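You operate a simulated robot arm through the tools that you are given. There is no shell and no other tool.

Carry out the task below with a simulated robot arm. There is one attempt and no reset: what you move stays moved.

TASK
Press the brown folded cloth flat and put it back on its board.
Fine: leave the press knob up and the tray out.

It is judged by the outcome, as a careful person would: the job done as asked, and still so three seconds after it is handed in. It fails if anything else is knocked over, pushed out of place, dropped, spilled or broken. Flat cloth is picked up by pressing the open fingertips on it (5 to 10 N) and closing them slowly along it; thin cloth reads only 2 to 8 mm in the jaws.

THE ROBOT
A 7-joint arm with a two-finger parallel gripper, fixed in place. Base frame: the origin is on the floor under the middle of its stand, x ahead of it, y to its left, z up; the work surface is at about z = 0.82. Units: m, rad, N and s.
With the tool pointing down near the work surface it reaches from about 0.24 to 0.68 m from the base axis. Its first joint turns from -1.152 to 1.152 rad. Payload 2.4 kg.
Tool frame: the origin (TCP) lies between the finger pads and is the grasp point; the fingertips stand 0.03 m ahead of it; z points along the fingers, y is the line along which they close. Largest opening 0.094 m; finger width 0.028, thickness 0.01; the body of the gripper, 0.05 by 0.096 m, starts 0.055 m behind the TCP.
Orientation is that of the tool frame in the base frame, as [roll, pitch, yaw] about the fixed x, y, z axes, in that order (R = Rz(yaw) Ry(pitch) Rx(roll)). With the fingers straight down and closing along the base's y, the tool's x points along the base's -x, its y along +y and its z along -z.

THE INTERFACE
- The arm moves only by the tool jog_arm. Its argument "deltas" is a list of rows, each a list of 7 numbers: the shift along the base's x, y, z in cm, then the turn, a rotation vector about the base's x, y, z in rad, then the opening, from 0 (shut) to 1 (fully open). In form: [[x, y, z, wx, wy, wz, jaw], ...]. A call has 1 to 20 rows; each row is the pose to reach, as a shift and turn from the pose commanded when the call began. Each row takes 0.2 s and may step no farther than 0.05 m and 0.15 rad from the row before; otherwise, or with a gripper value out of range, the whole call is refused. Where a pose cannot be reached the arm comes as near as it can. A force on the tool above 40 N (or 10 N above the force at the start of the call, whichever is more), or a blocked arm, ends the call early, and 0.2 s more pass. Each finger travels about 0.153 m/s and halts on what it meets, pressing with about 24 N; the grip force reading is that of the motor and also rises with nothing between the fingers. The clock runs only during rows and for 0.2 s after the last one: add rows that repeat a pose to give the fingers time. The reply holds the time, the measured pose of the TCP, the force on the tool along the base axes, the opening and the grip force, in the units named above and with some noise, with the torque about the TCP (base axes, N m) and any sound that the robot's microphone picked up, and new pictures: "pictures" is both (left out), scene, wrist or none.
- Cameras (640 x 400 px; columns grow to the right, rows downward): "scene" is fixed at [0.0258, 0.4676, 1.4602]; the picture's right is [-0.79, -0.61, 0.00], its down [-0.25, 0.32, -0.91] and it looks along [0.55, -0.73, -0.41] (base axes); focal length 330 px, centre (320, 200). "wrist" rides on the gripper at [0.076, 0.014, -0.102] in the tool frame; the picture's right is [-0.18, 0.98, 0.00], its down [-0.75, -0.14, -0.64] and it looks along [-0.63, -0.12, 0.77] (tool axes); focal length 243 px, centre (320, 200). There is no depth. A picture from a camera that has moved, and an enlarged one, comes with that camera's place and axes in the base frame and with its lens. The place of the scene camera against the robot may be out by one fixed shift of up to 0.012 m in any direction.
- inspect(camera, box): a new picture of the part [left, top, right, bottom] of that camera's present view, enlarged. It takes no simulated time.
- finish_job(): hands the job in; it is judged then, once.

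Nothing tells you positions but the pictures and the camera data. Unless the task says otherwise, let go and move clear before handing in.

The tools are called after "Emit:" as name(argument=value, ...) on one line, values as JSON. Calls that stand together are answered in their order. jog_arm: Moves the arm, as the interface text tells. Its arguments: {"type":"object","properties":{"deltas":{"type":"array","items":{"type":"array","items":{"type":"number"}}},"pictures":{"type":"string","enum":["both","scene","wrist","none"]}},"required":["deltas"]} The other tools are called the same way: inspect (camera, box) takes an enlarged picture of a part of a camera's view; finish_job () hands the job in.

At the start:

```text
t: 0.0
tcp_pos: [0.3021, -0.2899, 1.2001]
ee_rot: [-3.142, 0.0, 3.141]
wrist_force: [-0.8, 0.0, 0.3]
torque: [0.01, 0.01, 0.02]
finger_gap: 0.094
grasp_force: 0.1
```

scene: 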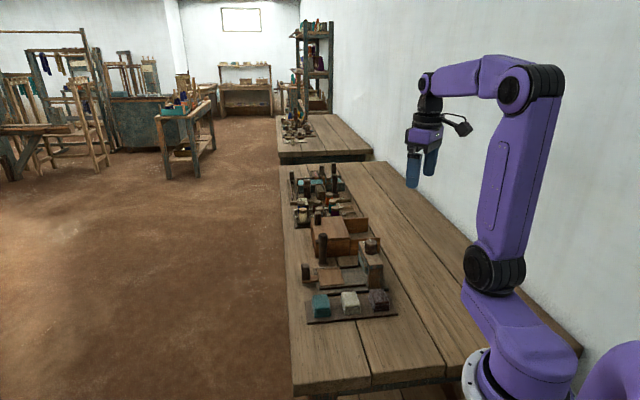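
wrist: 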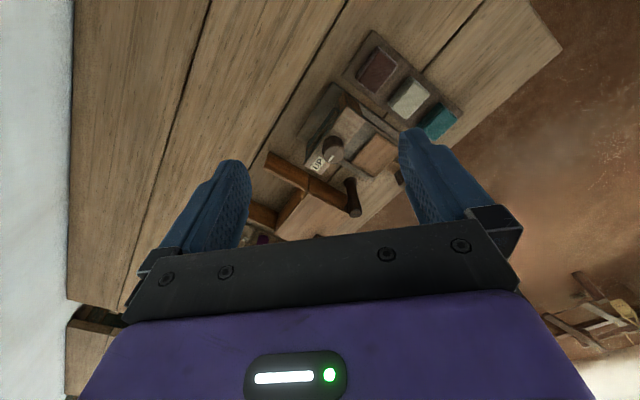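

I see a table with a board holding three folded cloths (teal, white, brown), a press with a knob marked "UP" and a tray. I'll look closer first.

Emit:
inspect(camera="scene", box=[270, 200, 430, 330])

Emit:
inspect(camera="wrist", box=[230, 20, 480, 250])

Emit:
inspect(camera="scene", box=[270, 150, 400, 250])

```text
3.08 times, centred on (350, 265) of scene
camera zoom: at [0.0258, 0.4676, 1.4602], right [-0.79, -0.61, 0.0], down [-0.25, 0.32, -0.91], along [0.55, -0.73, -0.41], focal length 1016 px, centre (228, 0)
```

zoom: 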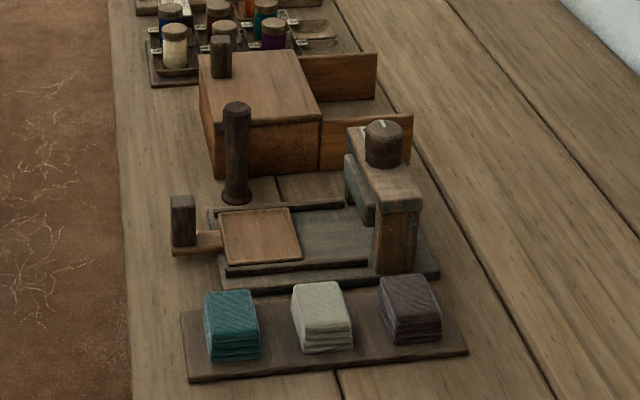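

```text
1.74 times, centred on (355, 135) of wrist
camera zoom: at [0.2263, -0.2764, 1.3027], right [0.18, 0.98, 0.0], down [0.75, -0.14, 0.64], along [0.63, -0.12, -0.77], focal length 422 px, centre (259, 313)
```

zoom: 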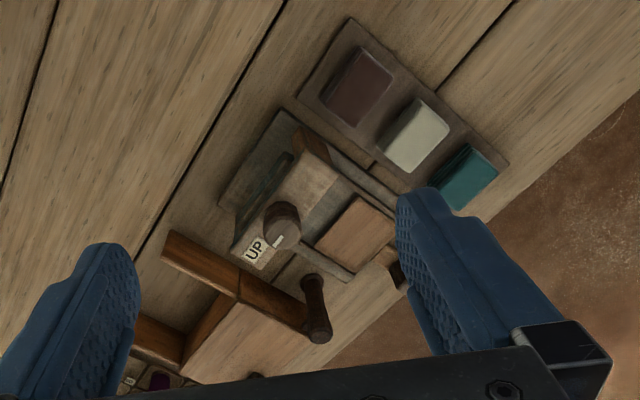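

```text
4.00 times, centred on (335, 200) of scene
camera zoom: at [0.0258, 0.4676, 1.4602], right [-0.79, -0.61, 0.0], down [-0.25, 0.32, -0.91], along [0.55, -0.73, -0.41], focal length 1321 px, centre (260, 200)
```

zoom: 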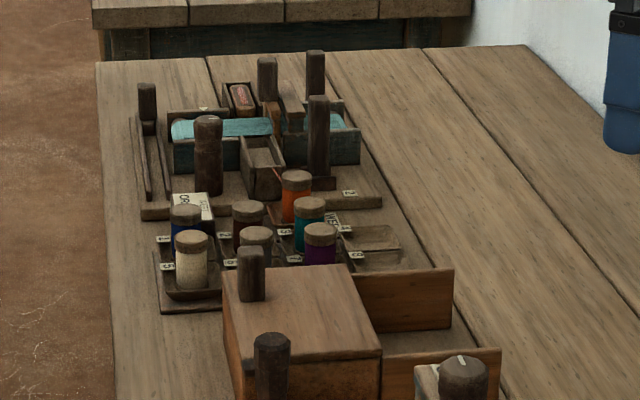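

The brown cloth sits at roughly (0.33, -0.20), the tray at about (0.50, -0.21) and the knob at about (0.415, -0.29). All of it is turned about 45° to the base. I'll turn the tool to line up with it and move to a better viewpoint above the board.

Emit:
jog_arm(deltas=[[0, 1.75, -1, 0, 0, -0.098, 1], [0, 3.5, -2, 0, 0, -0.196, 1], [0, 5.25, -3, 0, 0, -0.294, 1], [0, 7, -4, 0, 0, -0.392, 1], [0, 8.75, -5, 0, 0, -0.49, 1], [0, 10.5, -6, 0, 0, -0.588, 1], [0, 12.25, -7, 0, 0, -0.686, 1], [0, 14, -8, 0, 0, -0.785, 1], [0, 14, -8, 0, 0, -0.785, 1]])

```text
t: 2.0
tcp_pos: [0.3024, -0.1498, 1.1205]
ee_rot: [-3.141, 0.001, 2.354]
wrist_force: [0.0, -0.9, -0.4]
torque: [0.03, 0.01, 0.04]
finger_gap: 0.0941
grasp_force: 0.0
camera wrist: at [0.2587, -0.0857, 1.2227], right [0.83, 0.56, 0.0], down [0.43, -0.63, 0.64], along [0.36, -0.53, -0.77], focal length 243 px, centre (320, 200)
```

scene: 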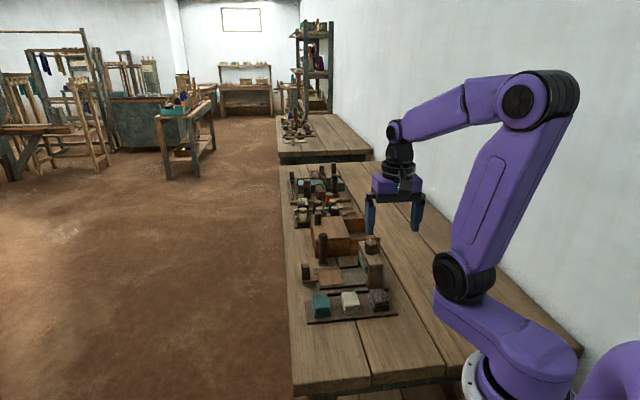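
wrist: 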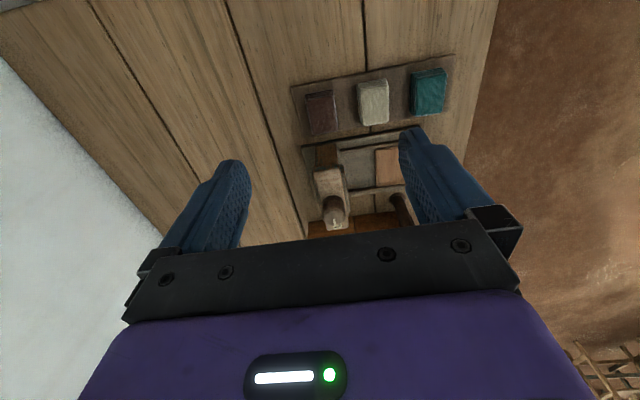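

Emit:
inspect(camera="wrist", box=[270, 40, 470, 240])

Emit:
inspect(camera="scene", box=[290, 225, 410, 325])

```text
2.00 times, centred on (370, 140) of wrist
camera zoom: at [0.2587, -0.0857, 1.2227], right [0.83, 0.56, 0.0], down [0.43, -0.63, 0.64], along [0.36, -0.53, -0.77], focal length 485 px, centre (220, 320)
```

zoom: 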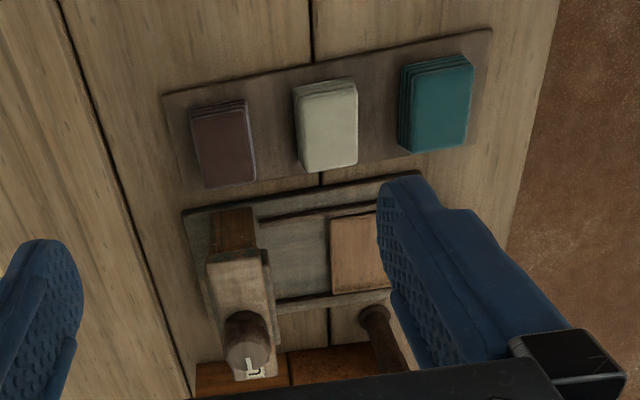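

```text
4.00 times, centred on (350, 275) of scene
camera zoom: at [0.0258, 0.4676, 1.4602], right [-0.79, -0.61, 0.0], down [-0.25, 0.32, -0.91], along [0.55, -0.73, -0.41], focal length 1321 px, centre (200, -100)
```

zoom: 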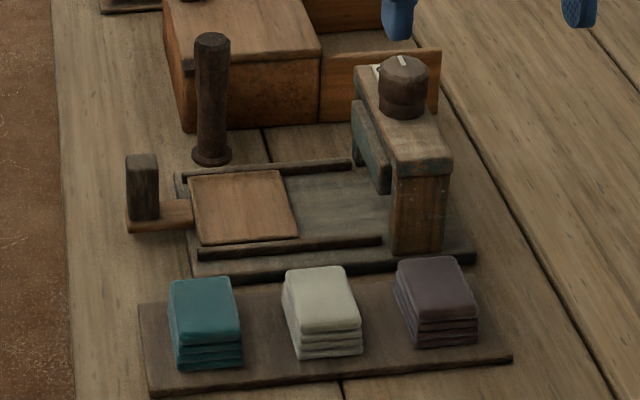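

I can make out the press: a post with an arm over the rails, the knob on top, and a platen under the arm. I'll go closer to read the knob and judge heights.

Emit:
jog_arm(deltas=[[2, -2, -2, 0, 0, 0, 1], [4, -4, -4, 0, 0, 0, 1], [6, -6, -6, 0, 0, 0, 1], [6, -6, -6, 0, 0, 0, 1]])

Emit:
inspect(camera="wrist", box=[230, 60, 450, 240])

```text
t: 3.0
tcp_pos: [0.3641, -0.2074, 1.0606]
ee_rot: [3.141, 0.0, 2.357]
wrist_force: [0.0, -0.5, 0.3]
torque: [0.04, -0.02, 0.01]
finger_gap: 0.0942
grasp_force: 0.0
camera wrist: at [0.32, -0.1445, 1.1627], right [0.82, 0.57, 0.0], down [0.43, -0.63, 0.64], along [0.36, -0.53, -0.77], focal length 243 px, centre (320, 200)
```

scene: 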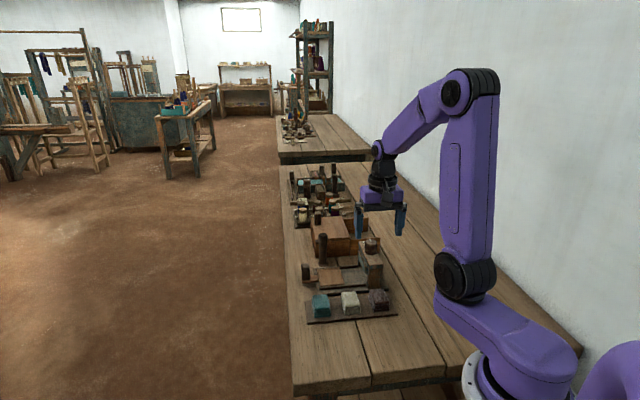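
wrist: 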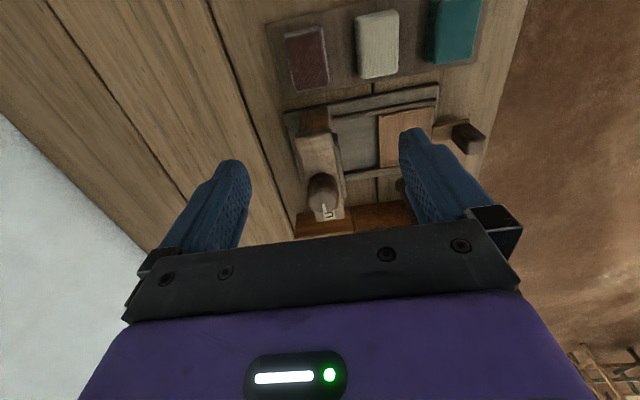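

```text
2.22 times, centred on (340, 150) of wrist
camera zoom: at [0.32, -0.1445, 1.1627], right [0.82, 0.57, 0.0], down [0.43, -0.63, 0.64], along [0.36, -0.53, -0.77], focal length 539 px, centre (276, 311)
```

zoom: 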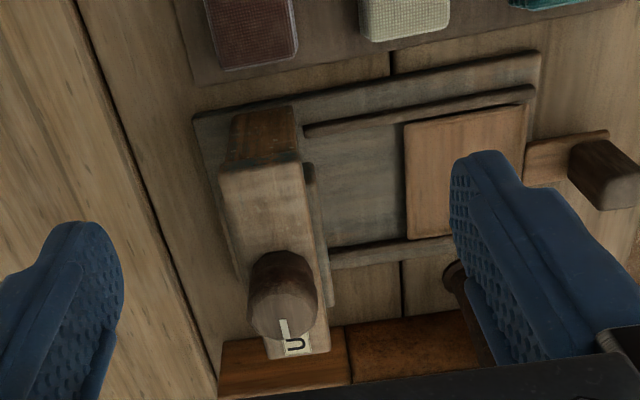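

Emit:
inspect(camera="wrist", box=[290, 100, 370, 225])

Emit:
inspect(camera="scene", box=[340, 230, 400, 290])

```text
3.20 times, centred on (330, 162) of wrist
camera zoom: at [0.32, -0.1445, 1.1627], right [0.82, 0.57, 0.0], down [0.43, -0.63, 0.64], along [0.36, -0.53, -0.77], focal length 776 px, centre (288, 320)
```

zoom: 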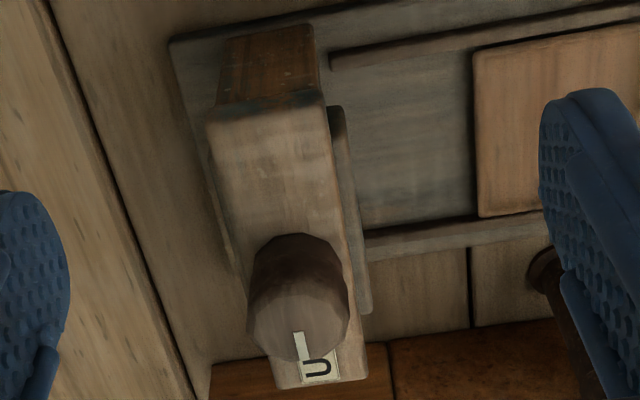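

```text
6.67 times, centred on (370, 260) of scene
camera zoom: at [0.0259, 0.4676, 1.4602], right [-0.79, -0.61, 0.0], down [-0.25, 0.32, -0.91], along [0.55, -0.73, -0.41], focal length 2201 px, centre (-13, -200)
```

zoom: 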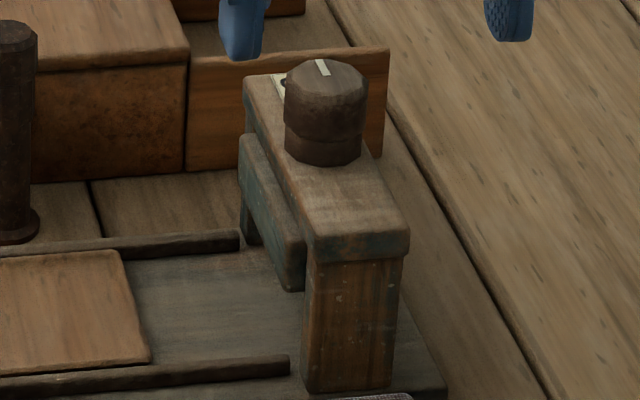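

The cloth works out to about 4 × 6 cm with its top near z = 0.85, centred around (0.34, -0.197), and its long side runs across the board. The knob top is at about (0.425, -0.29, 0.947), and its mark points to "UP". Next I'll move over the brown cloth with a reduced opening.

Emit:
jog_arm(deltas=[[-1.2, 0.6, -3, 0, 0, 0, 0.75], [-2.3, 1.2, -6, 0, 0, 0, 0.75], [-2.3, 1.2, -9, 0, 0, 0, 0.75], [-2.3, 1.2, -12, 0, 0, 0, 0.75], [-2.3, 1.2, -12, 0, 0, 0, 0.75]])

Emit:
inspect(camera="wrist", box=[220, 20, 460, 240])

```text
t: 4.2
tcp_pos: [0.3408, -0.1952, 0.9405]
ee_rot: [3.141, 0.0, 2.354]
wrist_force: [-0.4, 0.7, -0.3]
torque: [0.0, 0.01, 0.0]
finger_gap: 0.0706
grasp_force: 0.0
camera wrist: at [0.2965, -0.1322, 1.0429], right [0.82, 0.57, 0.0], down [0.43, -0.63, 0.64], along [0.36, -0.53, -0.77], focal length 243 px, centre (320, 200)
```

scene: 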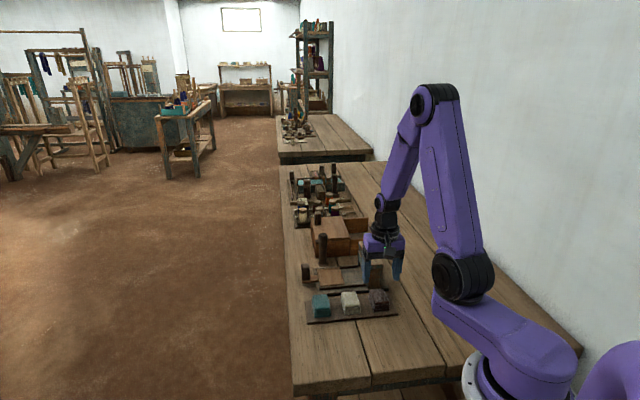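
wrist: 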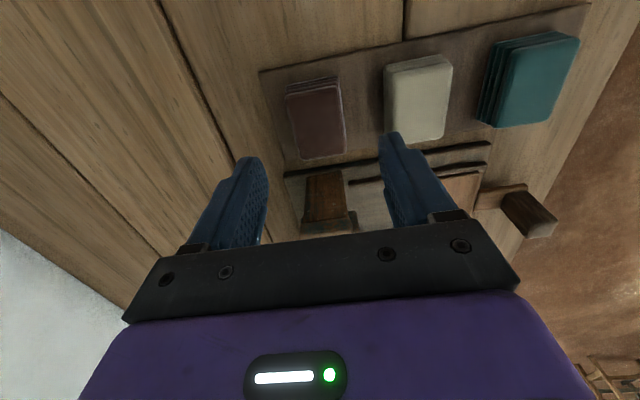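

```text
1.82 times, centred on (340, 130) of wrist
camera zoom: at [0.2965, -0.1322, 1.0429], right [0.82, 0.57, 0.0], down [0.43, -0.63, 0.64], along [0.36, -0.53, -0.77], focal length 441 px, centre (284, 327)
```

zoom: 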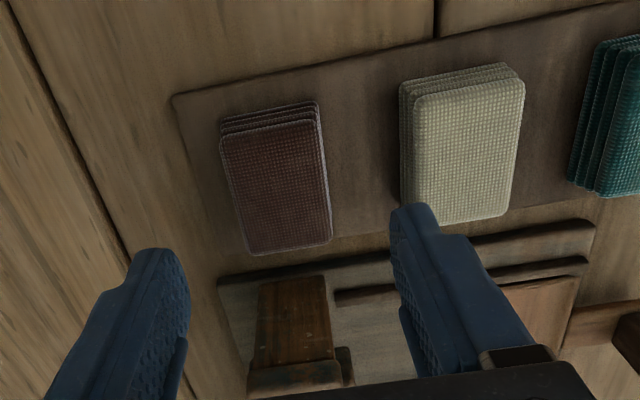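

The cloth is lined up with the jaws and about 3 mm off centre. I'll correct that and go down beside it.

Emit:
jog_arm(deltas=[[-0.2, -0.2, -2, 0, 0, 0, 0.75], [-0.2, -0.2, -4, 0, 0, 0, 0.75], [-0.2, -0.2, -6, 0, 0, 0, 0.75], [-0.2, -0.2, -7, 0, 0, 0, 0.75], [-0.2, -0.2, -7, 0, 0, 0, 0.75]])

Emit:
inspect(camera="wrist", box=[220, 80, 440, 240])

Emit:
inspect(camera="scene", box=[320, 250, 430, 330])

```text
t: 5.4
tcp_pos: [0.3365, -0.1993, 0.8705]
ee_rot: [-3.141, -0.001, 2.357]
wrist_force: [0.0, -0.8, -0.7]
torque: [0.02, 0.0, 0.02]
finger_gap: 0.0705
grasp_force: 0.1
camera wrist: at [0.292, -0.1367, 0.9728], right [0.82, 0.57, 0.0], down [0.43, -0.63, 0.64], along [0.36, -0.53, -0.77], focal length 243 px, centre (320, 200)
```

scene: 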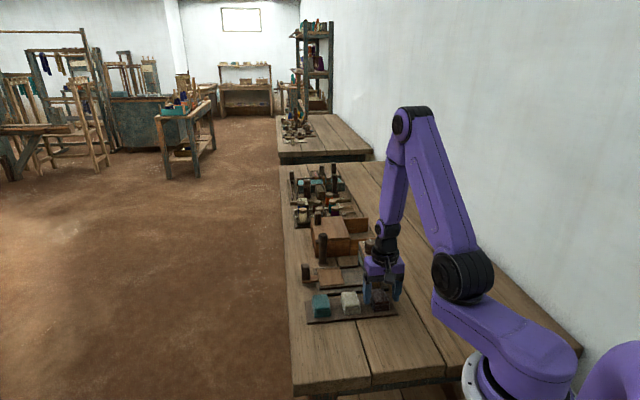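
wrist: 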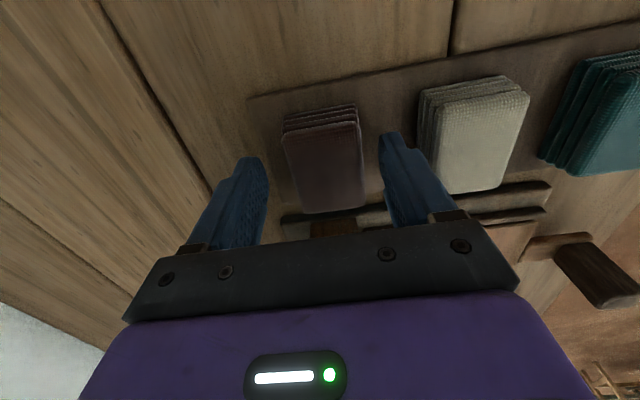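

```text
2.50 times, centred on (330, 160) of wrist
camera zoom: at [0.292, -0.1367, 0.9728], right [0.82, 0.57, 0.0], down [0.43, -0.63, 0.64], along [0.36, -0.53, -0.77], focal length 606 px, centre (295, 300)
```

zoom: 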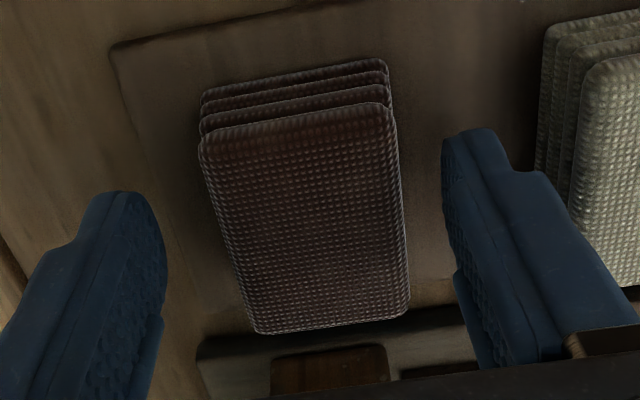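

```text
5.00 times, centred on (375, 290) of scene
camera zoom: at [0.0258, 0.4676, 1.4602], right [-0.79, -0.61, 0.0], down [-0.25, 0.32, -0.91], along [0.55, -0.73, -0.41], focal length 1651 px, centre (45, -250)
```

zoom: 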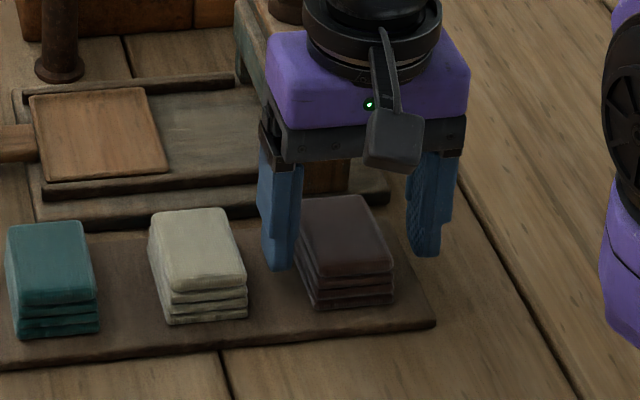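

The cloth is centred between the fingers. I'll go down another 7 mm and close slowly on its sides.

Emit:
jog_arm(deltas=[[0, 0, -0.4, 0, 0, 0, 0.75], [0, 0, -0.7, 0, 0, 0, 0.7], [0, 0, -0.7, 0, 0, 0, 0.62], [0, 0, -0.7, 0, 0, 0, 0.55], [0, 0, -0.7, 0, 0, 0, 0.5], [0, 0, -0.7, 0, 0, 0, 0.46], [0, 0, -0.7, 0, 0, 0, 0.43], [0, 0, -0.7, 0, 0, 0, 0.4], [0, 0, -0.7, 0, 0, 0, 0.37], [0, 0, -0.7, 0, 0, 0, 0.34], [0, 0, -0.7, 0, 0, 0, 0.34]])

Emit:
inspect(camera="wrist", box=[220, 80, 440, 240])

```text
t: 7.8
tcp_pos: [0.3367, -0.2015, 0.8631]
ee_rot: [3.141, -0.001, 2.357]
wrist_force: [1.0, -0.2, 1.3]
torque: [-0.02, 0.0, -0.02]
finger_gap: 0.0438
grasp_force: 23.5
camera wrist: at [0.2927, -0.1372, 0.9661], right [0.82, 0.57, 0.0], down [0.43, -0.63, 0.64], along [0.36, -0.53, -0.77], focal length 243 px, centre (320, 200)
```

scene: 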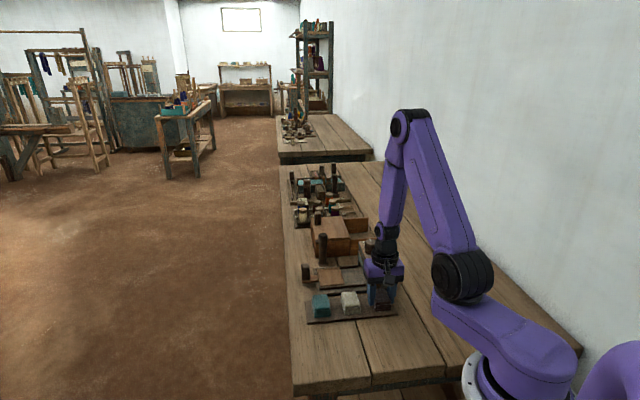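
wrist: 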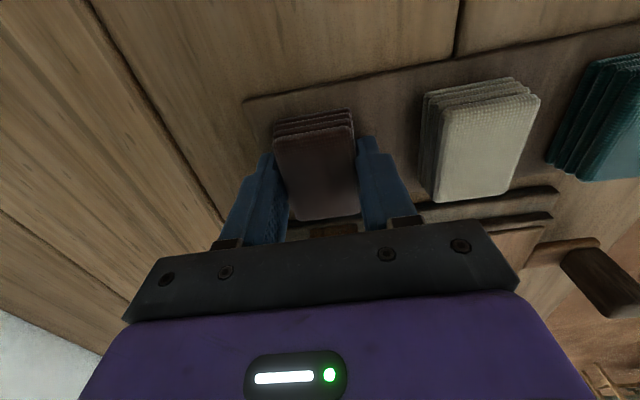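

```text
2.50 times, centred on (330, 160) of wrist
camera zoom: at [0.2927, -0.1372, 0.9661], right [0.82, 0.57, 0.0], down [0.43, -0.63, 0.64], along [0.36, -0.53, -0.77], focal length 606 px, centre (295, 300)
```

zoom: 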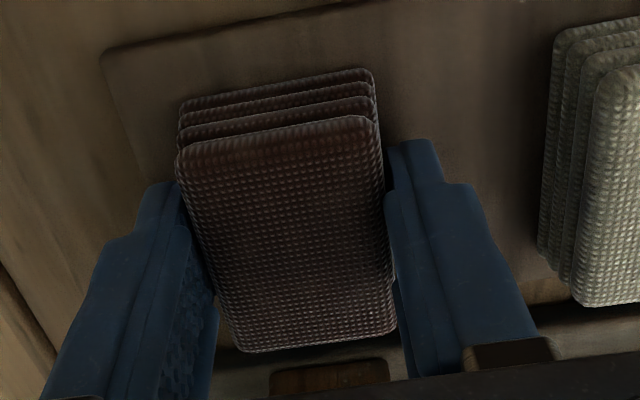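

The grip has closed on the cloth at 44 mm. I'll lift it straight up, then check it.

Emit:
jog_arm(deltas=[[0, 0, 0.5, 0, 0, 0, 0.34], [0, 0, 1.5, 0, 0, 0, 0.34], [0, 0, 3, 0, 0, 0, 0.34], [0, 0, 5, 0, 0, 0, 0.34], [0, 0, 5, 0, 0, 0, 0.34]])

Emit:
inspect(camera="scene", box=[320, 230, 430, 330])

```text
t: 9.0
tcp_pos: [0.3399, -0.1993, 0.9138]
ee_rot: [3.141, -0.001, 2.356]
wrist_force: [0.6, 0.1, 0.3]
torque: [0.01, 0.01, -0.01]
finger_gap: 0.032
grasp_force: 0.0
camera wrist: at [0.2951, -0.1353, 1.0167], right [0.82, 0.57, 0.0], down [0.43, -0.63, 0.64], along [0.36, -0.53, -0.77], focal length 243 px, centre (320, 200)
```

scene: 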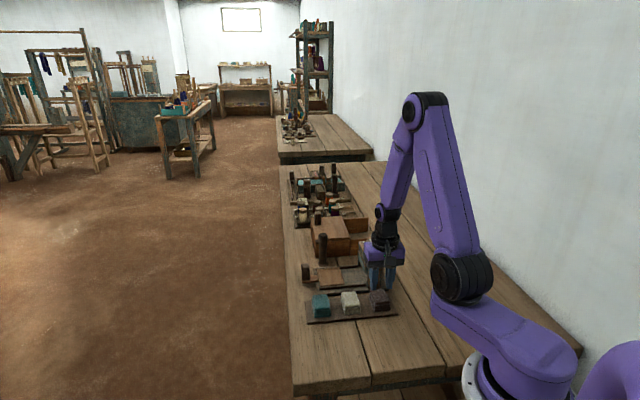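
wrist: 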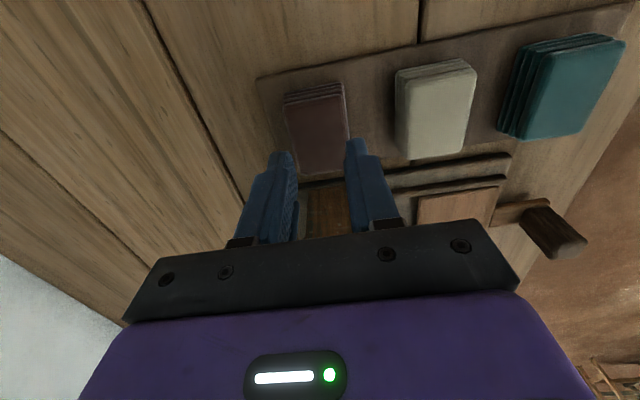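

```text
4.00 times, centred on (375, 280) of scene
camera zoom: at [0.0258, 0.4676, 1.4602], right [-0.79, -0.61, 0.0], down [-0.25, 0.32, -0.91], along [0.55, -0.73, -0.41], focal length 1321 px, centre (100, -120)
```

zoom: 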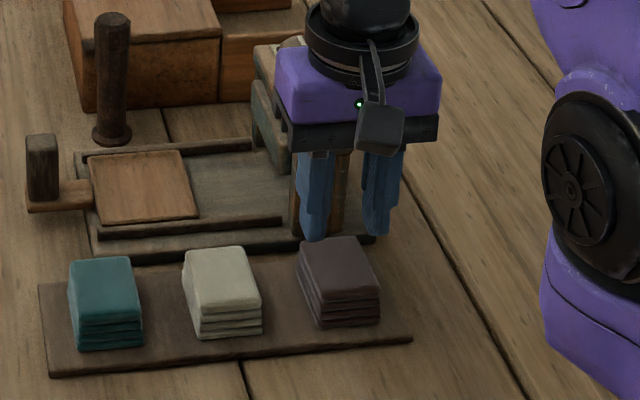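

The cloth slipped out and is still in its place on the board, so a side grip doesn't hold it. I'll use the method from the task instead: press the part-open fingertips on its top and close slowly.

Emit:
jog_arm(deltas=[[0, 0, 0, 0, 0, 0, 0.28], [0, 0, -1.5, 0, 0, 0, 0.28], [0, 0, -2.5, 0, 0, 0, 0.28], [0, 0, -3, 0, 0, 0, 0.28], [0, 0, -3, 0, 0, 0, 0.28]])

Emit:
inspect(camera="wrist", box=[220, 80, 440, 240])

```text
t: 10.2
tcp_pos: [0.3386, -0.2, 0.8835]
ee_rot: [-3.141, 0.0, 2.356]
wrist_force: [-0.2, -0.2, 0.3]
torque: [0.0, -0.03, -0.02]
finger_gap: 0.0261
grasp_force: 0.1
camera wrist: at [0.2944, -0.1358, 0.986], right [0.82, 0.57, 0.0], down [0.43, -0.63, 0.64], along [0.36, -0.53, -0.77], focal length 243 px, centre (320, 200)
```

scene: 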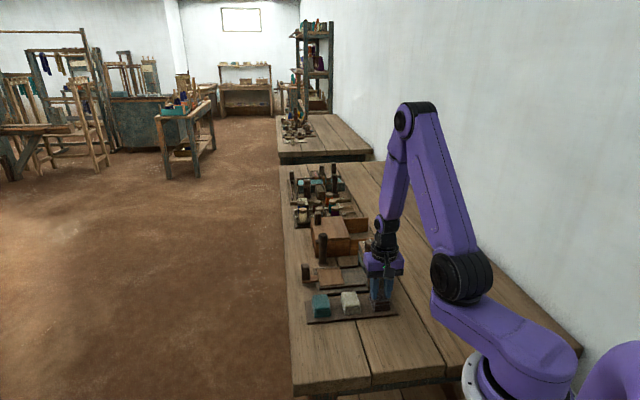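
wrist: 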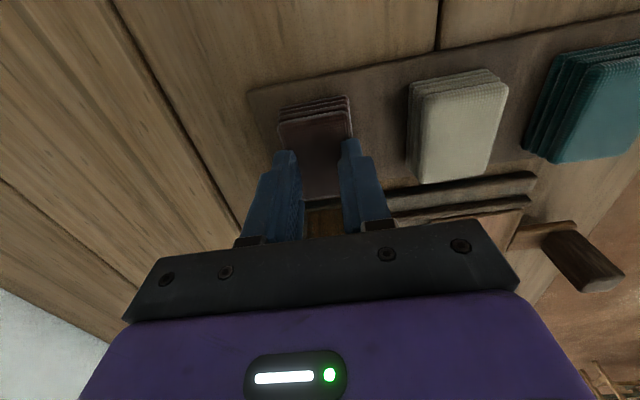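

```text
2.50 times, centred on (330, 160) of wrist
camera zoom: at [0.2944, -0.1358, 0.986], right [0.82, 0.57, 0.0], down [0.43, -0.63, 0.64], along [0.36, -0.53, -0.77], focal length 606 px, centre (295, 300)
```

zoom: 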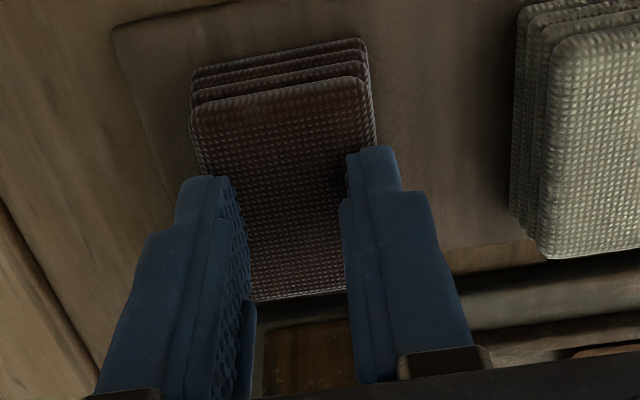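

Emit:
jog_arm(deltas=[[0, 0, 0, 0, 0, 0, 0.22], [0, 0, -0.1, 0, 0, 0, 0.22], [0, 0, -0.2, 0, 0, 0, 0.22], [0, 0, -0.3, 0, 0, 0, 0.22], [0, 0, -0.3, 0, 0, 0, 0.22]], pictures="none")

```text
t: 11.4
tcp_pos: [0.3377, -0.1992, 0.8801]
ee_rot: [-3.141, -0.001, 2.356]
wrist_force: [-0.7, -0.4, -0.6]
torque: [0.02, -0.01, 0.04]
finger_gap: 0.0208
grasp_force: 0.0
```

Emit:
jog_arm(deltas=[[0, 0, -0.1, 0, 0, 0, 0.22], [0, 0, -0.2, 0, 0, 0, 0.22], [0, 0, -0.2, 0, 0, 0, 0.22]], pictures="none")

```text
t: 12.2
tcp_pos: [0.3369, -0.2001, 0.8782]
ee_rot: [3.142, 0.0, 2.355]
wrist_force: [-1.6, 0.9, 8.0]
torque: [0.05, 0.04, -0.01]
finger_gap: 0.0205
grasp_force: 0.0
```

The fingertips now press with 8 N. I'll close slowly along the cloth.

Emit:
jog_arm(deltas=[[0, 0, 0, 0, 0, 0, 0.2], [0, 0, 0, 0, 0, 0, 0.18], [0, 0, 0, 0, 0, 0, 0.16], [0, 0, 0, 0, 0, 0, 0.14], [0, 0, 0, 0, 0, 0, 0.12], [0, 0, 0, 0, 0, 0, 0.1], [0, 0, 0, 0, 0, 0, 0.08], [0, 0, 0, 0, 0, 0, 0.06], [0, 0, 0, 0, 0, 0, 0.04], [0, 0, 0, 0, 0, 0, 0.02], [0, 0, 0, 0, 0, 0, 0], [0, 0, 0, 0, 0, 0, 0], [0, 0, 0, 0, 0, 0, 0]])

Emit:
inspect(camera="wrist", box=[220, 80, 440, 240])

```text
t: 15.0
tcp_pos: [0.3366, -0.1991, 0.8781]
ee_rot: [-3.14, -0.002, 2.357]
wrist_force: [1.3, 1.5, 13.4]
torque: [-0.03, -0.01, -0.01]
finger_gap: 0.0001
grasp_force: 23.9
camera wrist: at [0.2936, -0.1369, 0.9803], right [0.83, 0.56, 0.0], down [0.43, -0.63, 0.64], along [0.36, -0.53, -0.77], focal length 243 px, centre (320, 200)
```

scene: 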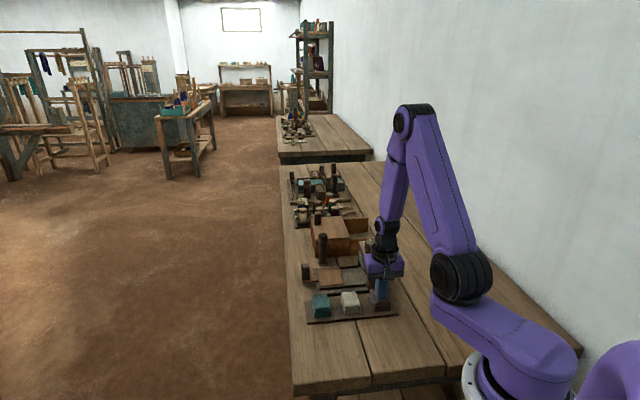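
wrist: 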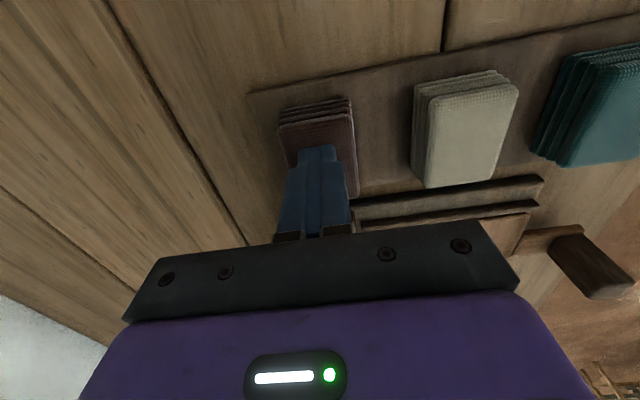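

```text
2.50 times, centred on (330, 160) of wrist
camera zoom: at [0.2936, -0.1369, 0.9803], right [0.83, 0.56, 0.0], down [0.43, -0.63, 0.64], along [0.36, -0.53, -0.77], focal length 606 px, centre (295, 300)
```

zoom: 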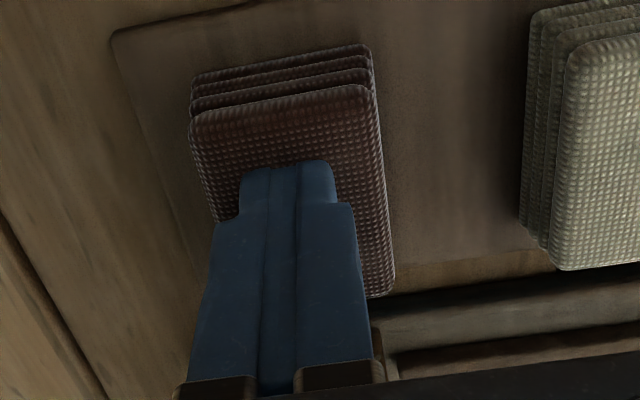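

The jaws closed fully on nothing, so the fold is too stiff to pinch from the top. I'll lift clear, open, and look at the cloth again.

Emit:
jog_arm(deltas=[[0, 0, 1, 0, 0, 0, 0], [0, 0, 3, 0, 0, 0, 0.2], [0, 0, 5, 0, 0, 0, 0.5], [0, 0, 5, 0, 0, 0, 0.75], [0, 0, 5, 0, 0, 0, 0.75]])

Emit:
inspect(camera="wrist", box=[240, 60, 400, 200])

Emit:
inspect(camera="scene", box=[330, 270, 410, 330])

```text
t: 16.2
tcp_pos: [0.3369, -0.1999, 0.9282]
ee_rot: [3.141, 0.001, 2.357]
wrist_force: [0.0, -0.3, 1.0]
torque: [0.02, 0.01, 0.0]
finger_gap: 0.0704
grasp_force: 0.0
camera wrist: at [0.2933, -0.1369, 1.0309], right [0.82, 0.57, 0.0], down [0.43, -0.63, 0.64], along [0.36, -0.53, -0.77], focal length 243 px, centre (320, 200)
```

scene: 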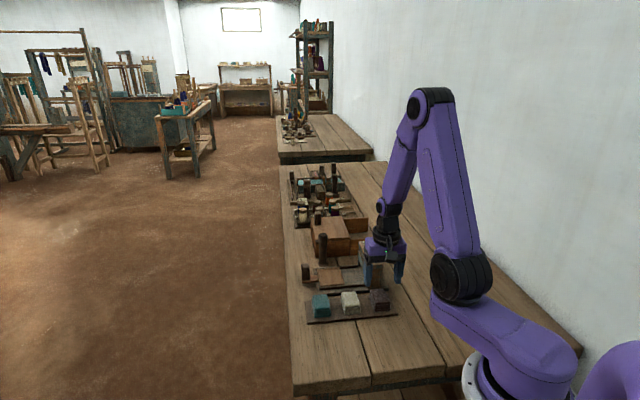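
wrist: 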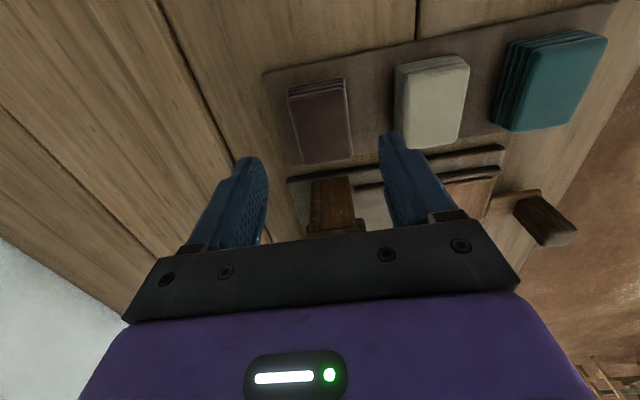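

```text
2.86 times, centred on (320, 130) of wrist
camera zoom: at [0.2933, -0.1369, 1.0309], right [0.82, 0.57, 0.0], down [0.43, -0.63, 0.64], along [0.36, -0.53, -0.77], focal length 693 px, centre (320, 400)
```

zoom: 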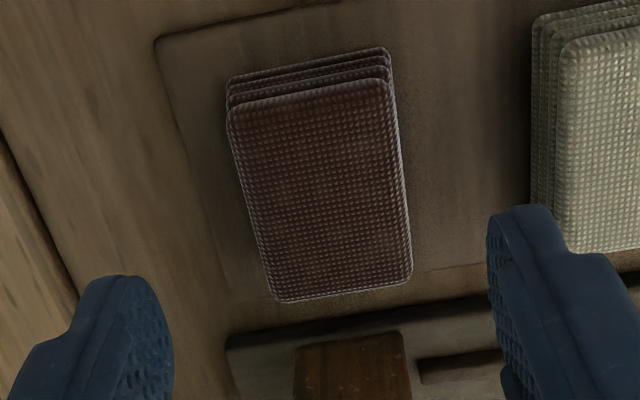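

```text
6.67 times, centred on (370, 300) of scene
camera zoom: at [0.0258, 0.4676, 1.4602], right [-0.79, -0.61, 0.0], down [-0.25, 0.32, -0.91], along [0.55, -0.73, -0.41], focal length 2201 px, centre (-13, -467)
```

zoom: 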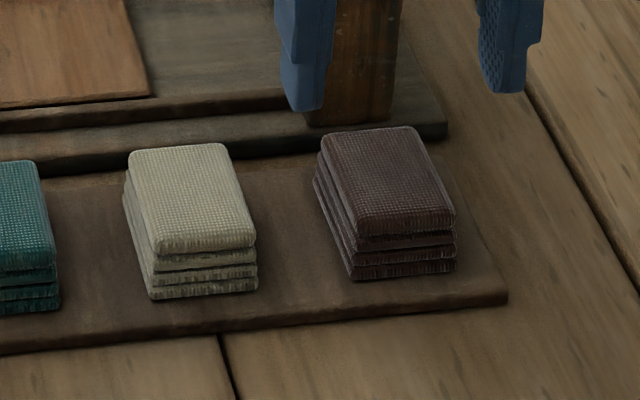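

The cloth is still centred and undisturbed. I'll try the side grip again, lower on the stack, with a firm hold and a slow lift.

Emit:
jog_arm(deltas=[[0, 0, -3, 0, 0, 0, 0.7], [0, 0, -5, 0, 0, 0, 0.65], [0, 0, -6, 0, 0, 0, 0.6], [0, 0, -6.5, 0, 0, 0, 0.58], [0, 0, -6.7, 0, 0, 0, 0.58], [0, 0, -6.8, 0, 0, 0, 0.58], [0, 0, -6.8, 0, 0, 0, 0.58]], pictures="none")

```text
t: 17.8
tcp_pos: [0.3376, -0.1989, 0.8601]
ee_rot: [3.141, 0.0, 2.354]
wrist_force: [-0.2, -0.2, -0.2]
torque: [0.02, -0.03, -0.02]
finger_gap: 0.0543
grasp_force: 0.0
```

Emit:
jog_arm(deltas=[[0, 0, -0.1, 0, 0, 0, 0.58], [0, 0, -0.2, 0, 0, 0, 0.58], [0, 0, -0.2, 0, 0, 0, 0.58]])

Emit:
inspect(camera="scene", box=[330, 260, 420, 330])

Emit:
inspect(camera="wrist", box=[240, 80, 400, 240])

```text
t: 18.6
tcp_pos: [0.3375, -0.199, 0.8595]
ee_rot: [-3.141, 0.0, 2.356]
wrist_force: [-0.2, -0.5, -0.9]
torque: [-0.05, 0.0, 0.01]
finger_gap: 0.0543
grasp_force: 0.1
camera wrist: at [0.2941, -0.1367, 0.9612], right [0.82, 0.57, 0.0], down [0.43, -0.63, 0.64], along [0.36, -0.53, -0.77], focal length 243 px, centre (320, 200)
```

scene: 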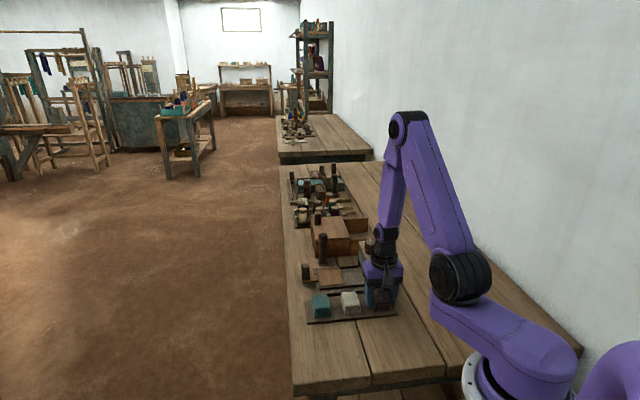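
wrist: 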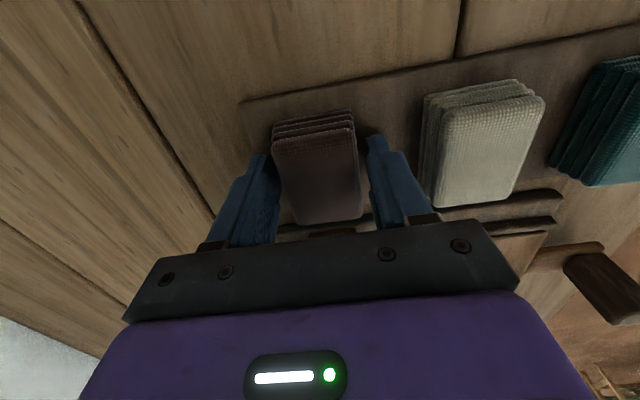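

```text
5.71 times, centred on (375, 295) of scene
camera zoom: at [0.0258, 0.4676, 1.4602], right [-0.79, -0.61, 0.0], down [-0.25, 0.32, -0.91], along [0.55, -0.73, -0.41], focal length 1887 px, centre (6, -343)
```

zoom: 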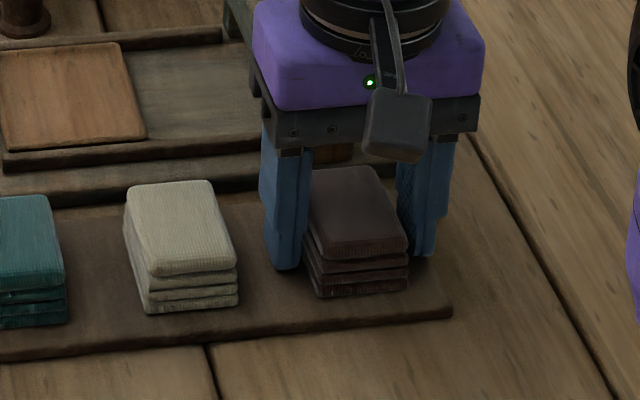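

```text
2.50 times, centred on (320, 160) of wrist
camera zoom: at [0.2941, -0.1367, 0.9612], right [0.82, 0.57, 0.0], down [0.43, -0.63, 0.64], along [0.36, -0.53, -0.77], focal length 606 px, centre (320, 300)
```

zoom: 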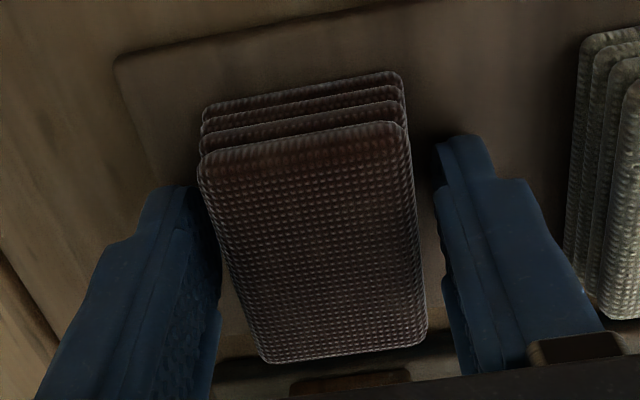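

Emit:
jog_arm(deltas=[[0, 0, -0.1, 0, 0, 0, 0.58], [0, 0, -0.2, 0, 0, 0, 0.58], [0, 0, -0.2, 0, 0, 0, 0.58]], pictures="none")

```text
t: 19.5
tcp_pos: [0.3368, -0.1989, 0.8583]
ee_rot: [3.141, -0.001, 2.356]
wrist_force: [-1.3, 1.9, 10.3]
torque: [0.04, 0.25, -0.05]
finger_gap: 0.0546
grasp_force: 0.1
stopped in row 3: the force on the tool passed its limit at 42 N (the readings are from after the stop); the commanded pose is now the measured one
```

The fingertips have reached the board at TCP z ≈ 0.858. I'll back off a little, close firmly, and hold.

Emit:
jog_arm(deltas=[[0, 0, 0.1, 0, 0, 0, 0.58], [0, 0, 0.1, 0, 0, 0, 0.55], [0, 0, 0.1, 0, 0, 0, 0.52], [0, 0, 0.1, 0, 0, 0, 0.49], [0, 0, 0.1, 0, 0, 0, 0.46], [0, 0, 0.1, 0, 0, 0, 0.43], [0, 0, 0.1, 0, 0, 0, 0.4], [0, 0, 0.1, 0, 0, 0, 0.3], [0, 0, 0.1, 0, 0, 0, 0.2], [0, 0, 0.1, 0, 0, 0, 0.1], [0, 0, 0.1, 0, 0, 0, 0], [0, 0, 0.1, 0, 0, 0, 0], [0, 0, 0.1, 0, 0, 0, 0]])

Emit:
inspect(camera="wrist", box=[240, 80, 400, 240])

```text
t: 22.3
tcp_pos: [0.3381, -0.1993, 0.858]
ee_rot: [-3.141, 0.0, 2.354]
wrist_force: [0.2, 0.2, 0.7]
torque: [-0.01, 0.0, 0.01]
finger_gap: 0.0439
grasp_force: 24.5
camera wrist: at [0.2938, -0.1367, 0.9608], right [0.83, 0.56, 0.0], down [0.43, -0.63, 0.64], along [0.36, -0.53, -0.77], focal length 243 px, centre (320, 200)
```

scene: 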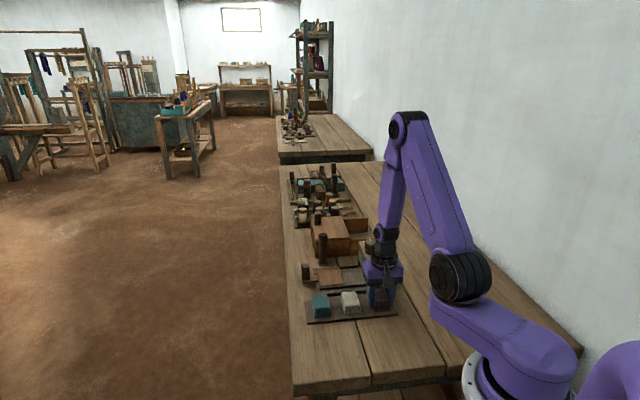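
wrist: 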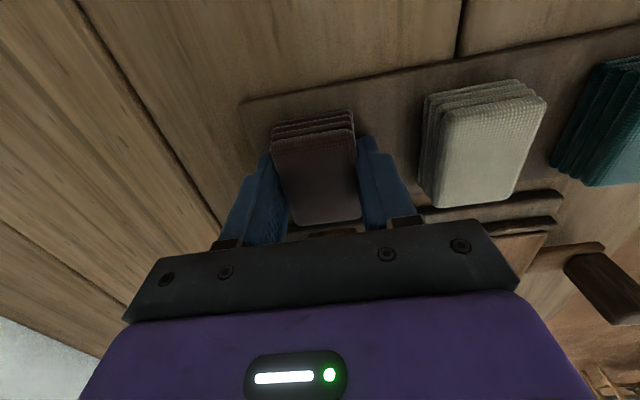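

```text
2.50 times, centred on (320, 160) of wrist
camera zoom: at [0.2938, -0.1367, 0.9608], right [0.83, 0.56, 0.0], down [0.43, -0.63, 0.64], along [0.36, -0.53, -0.77], focal length 606 px, centre (320, 300)
```

zoom: 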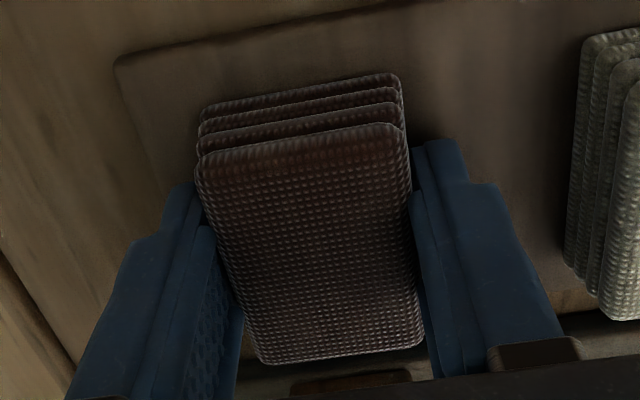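

Emit:
jog_arm(deltas=[[0, 0, 0.1, 0, 0, 0, 0], [0, 0, 0.2, 0, 0, 0, 0], [0, 0, 0.3, 0, 0, 0, 0], [0, 0, 0.4, 0, 0, 0, 0], [0, 0, 0.5, 0, 0, 0, 0], [0, 0, 0.6, 0, 0, 0, 0]])

Emit:
inspect(camera="wrist", box=[240, 80, 400, 240])

Emit:
inspect(camera="scene", box=[330, 260, 420, 330])

```text
t: 23.7
tcp_pos: [0.3368, -0.2007, 0.8656]
ee_rot: [3.14, 0.002, 2.356]
wrist_force: [0.0, 0.3, 0.0]
torque: [0.0, 0.04, -0.02]
finger_gap: 0.0438
grasp_force: 24.4
camera wrist: at [0.2941, -0.1367, 0.9672], right [0.82, 0.57, 0.0], down [0.43, -0.63, 0.64], along [0.36, -0.53, -0.77], focal length 243 px, centre (320, 200)
```

scene: 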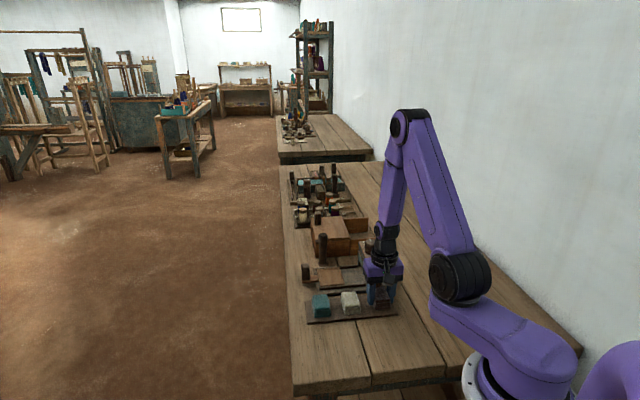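
wrist: 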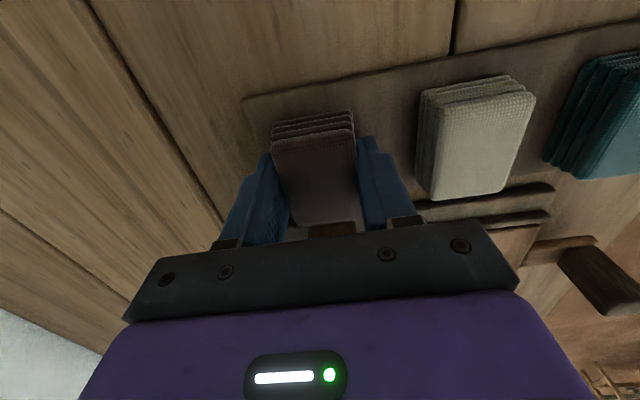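

```text
2.50 times, centred on (320, 160) of wrist
camera zoom: at [0.2941, -0.1367, 0.9672], right [0.82, 0.57, 0.0], down [0.43, -0.63, 0.64], along [0.36, -0.53, -0.77], focal length 606 px, centre (320, 300)
```

zoom: 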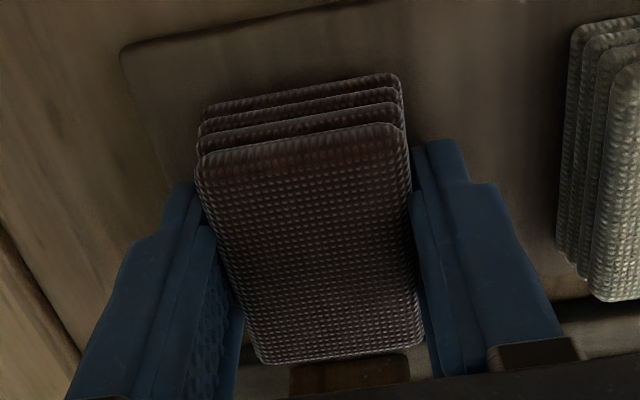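

```text
5.71 times, centred on (375, 295) of scene
camera zoom: at [0.0258, 0.4676, 1.4602], right [-0.79, -0.61, 0.0], down [-0.25, 0.32, -0.91], along [0.55, -0.73, -0.41], focal length 1887 px, centre (6, -343)
```

zoom: 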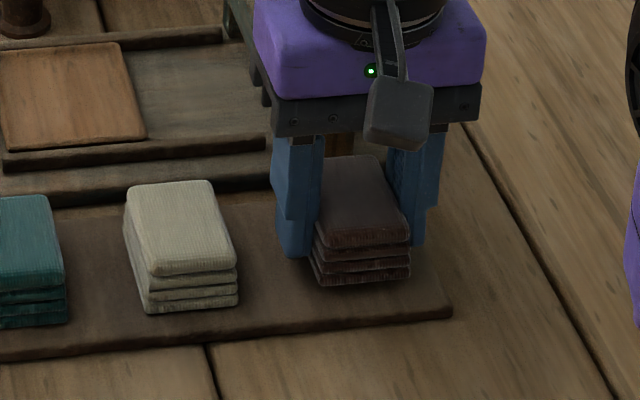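

The cloth is coming up with the gripper this time. I'll keep raising it slowly to clear its neighbours.

Emit:
jog_arm(deltas=[[0, 0, 0.2, 0, 0, 0, 0], [0, 0, 0.5, 0, 0, 0, 0], [0, 0, 0.9, 0, 0, 0, 0], [0, 0, 1.4, 0, 0, 0, 0], [0, 0, 2, 0, 0, 0, 0], [0, 0, 2.7, 0, 0, 0, 0], [0, 0, 3.4, 0, 0, 0, 0], [0, 0, 4.1, 0, 0, 0, 0], [0, 0, 4.8, 0, 0, 0, 0], [0, 0, 5.4, 0, 0, 0, 0], [0, 0, 5.8, 0, 0, 0, 0], [0, 0, 6, 0, 0, 0, 0]])

```text
t: 26.3
tcp_pos: [0.3371, -0.1995, 0.9249]
ee_rot: [-3.142, 0.001, 2.356]
wrist_force: [-0.1, -0.8, -0.4]
torque: [-0.03, -0.02, -0.05]
finger_gap: 0.0439
grasp_force: 24.3
camera wrist: at [0.2939, -0.1362, 1.0265], right [0.83, 0.56, 0.0], down [0.43, -0.63, 0.64], along [0.36, -0.53, -0.77], focal length 243 px, centre (320, 200)
```

scene: 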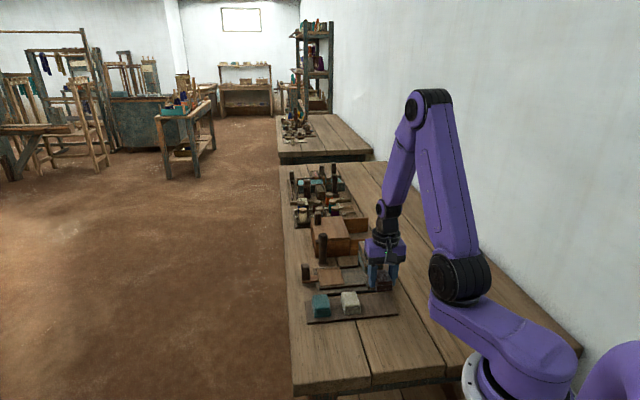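
wrist: 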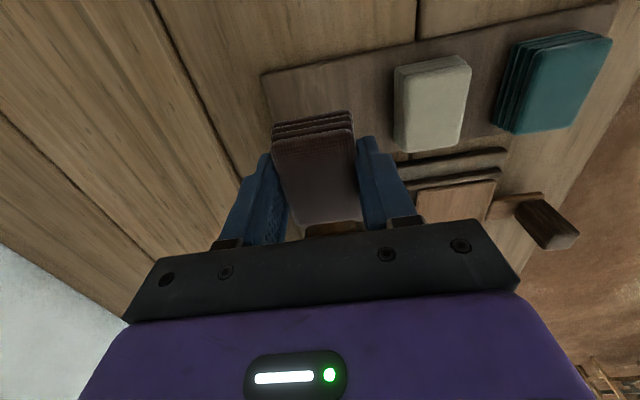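

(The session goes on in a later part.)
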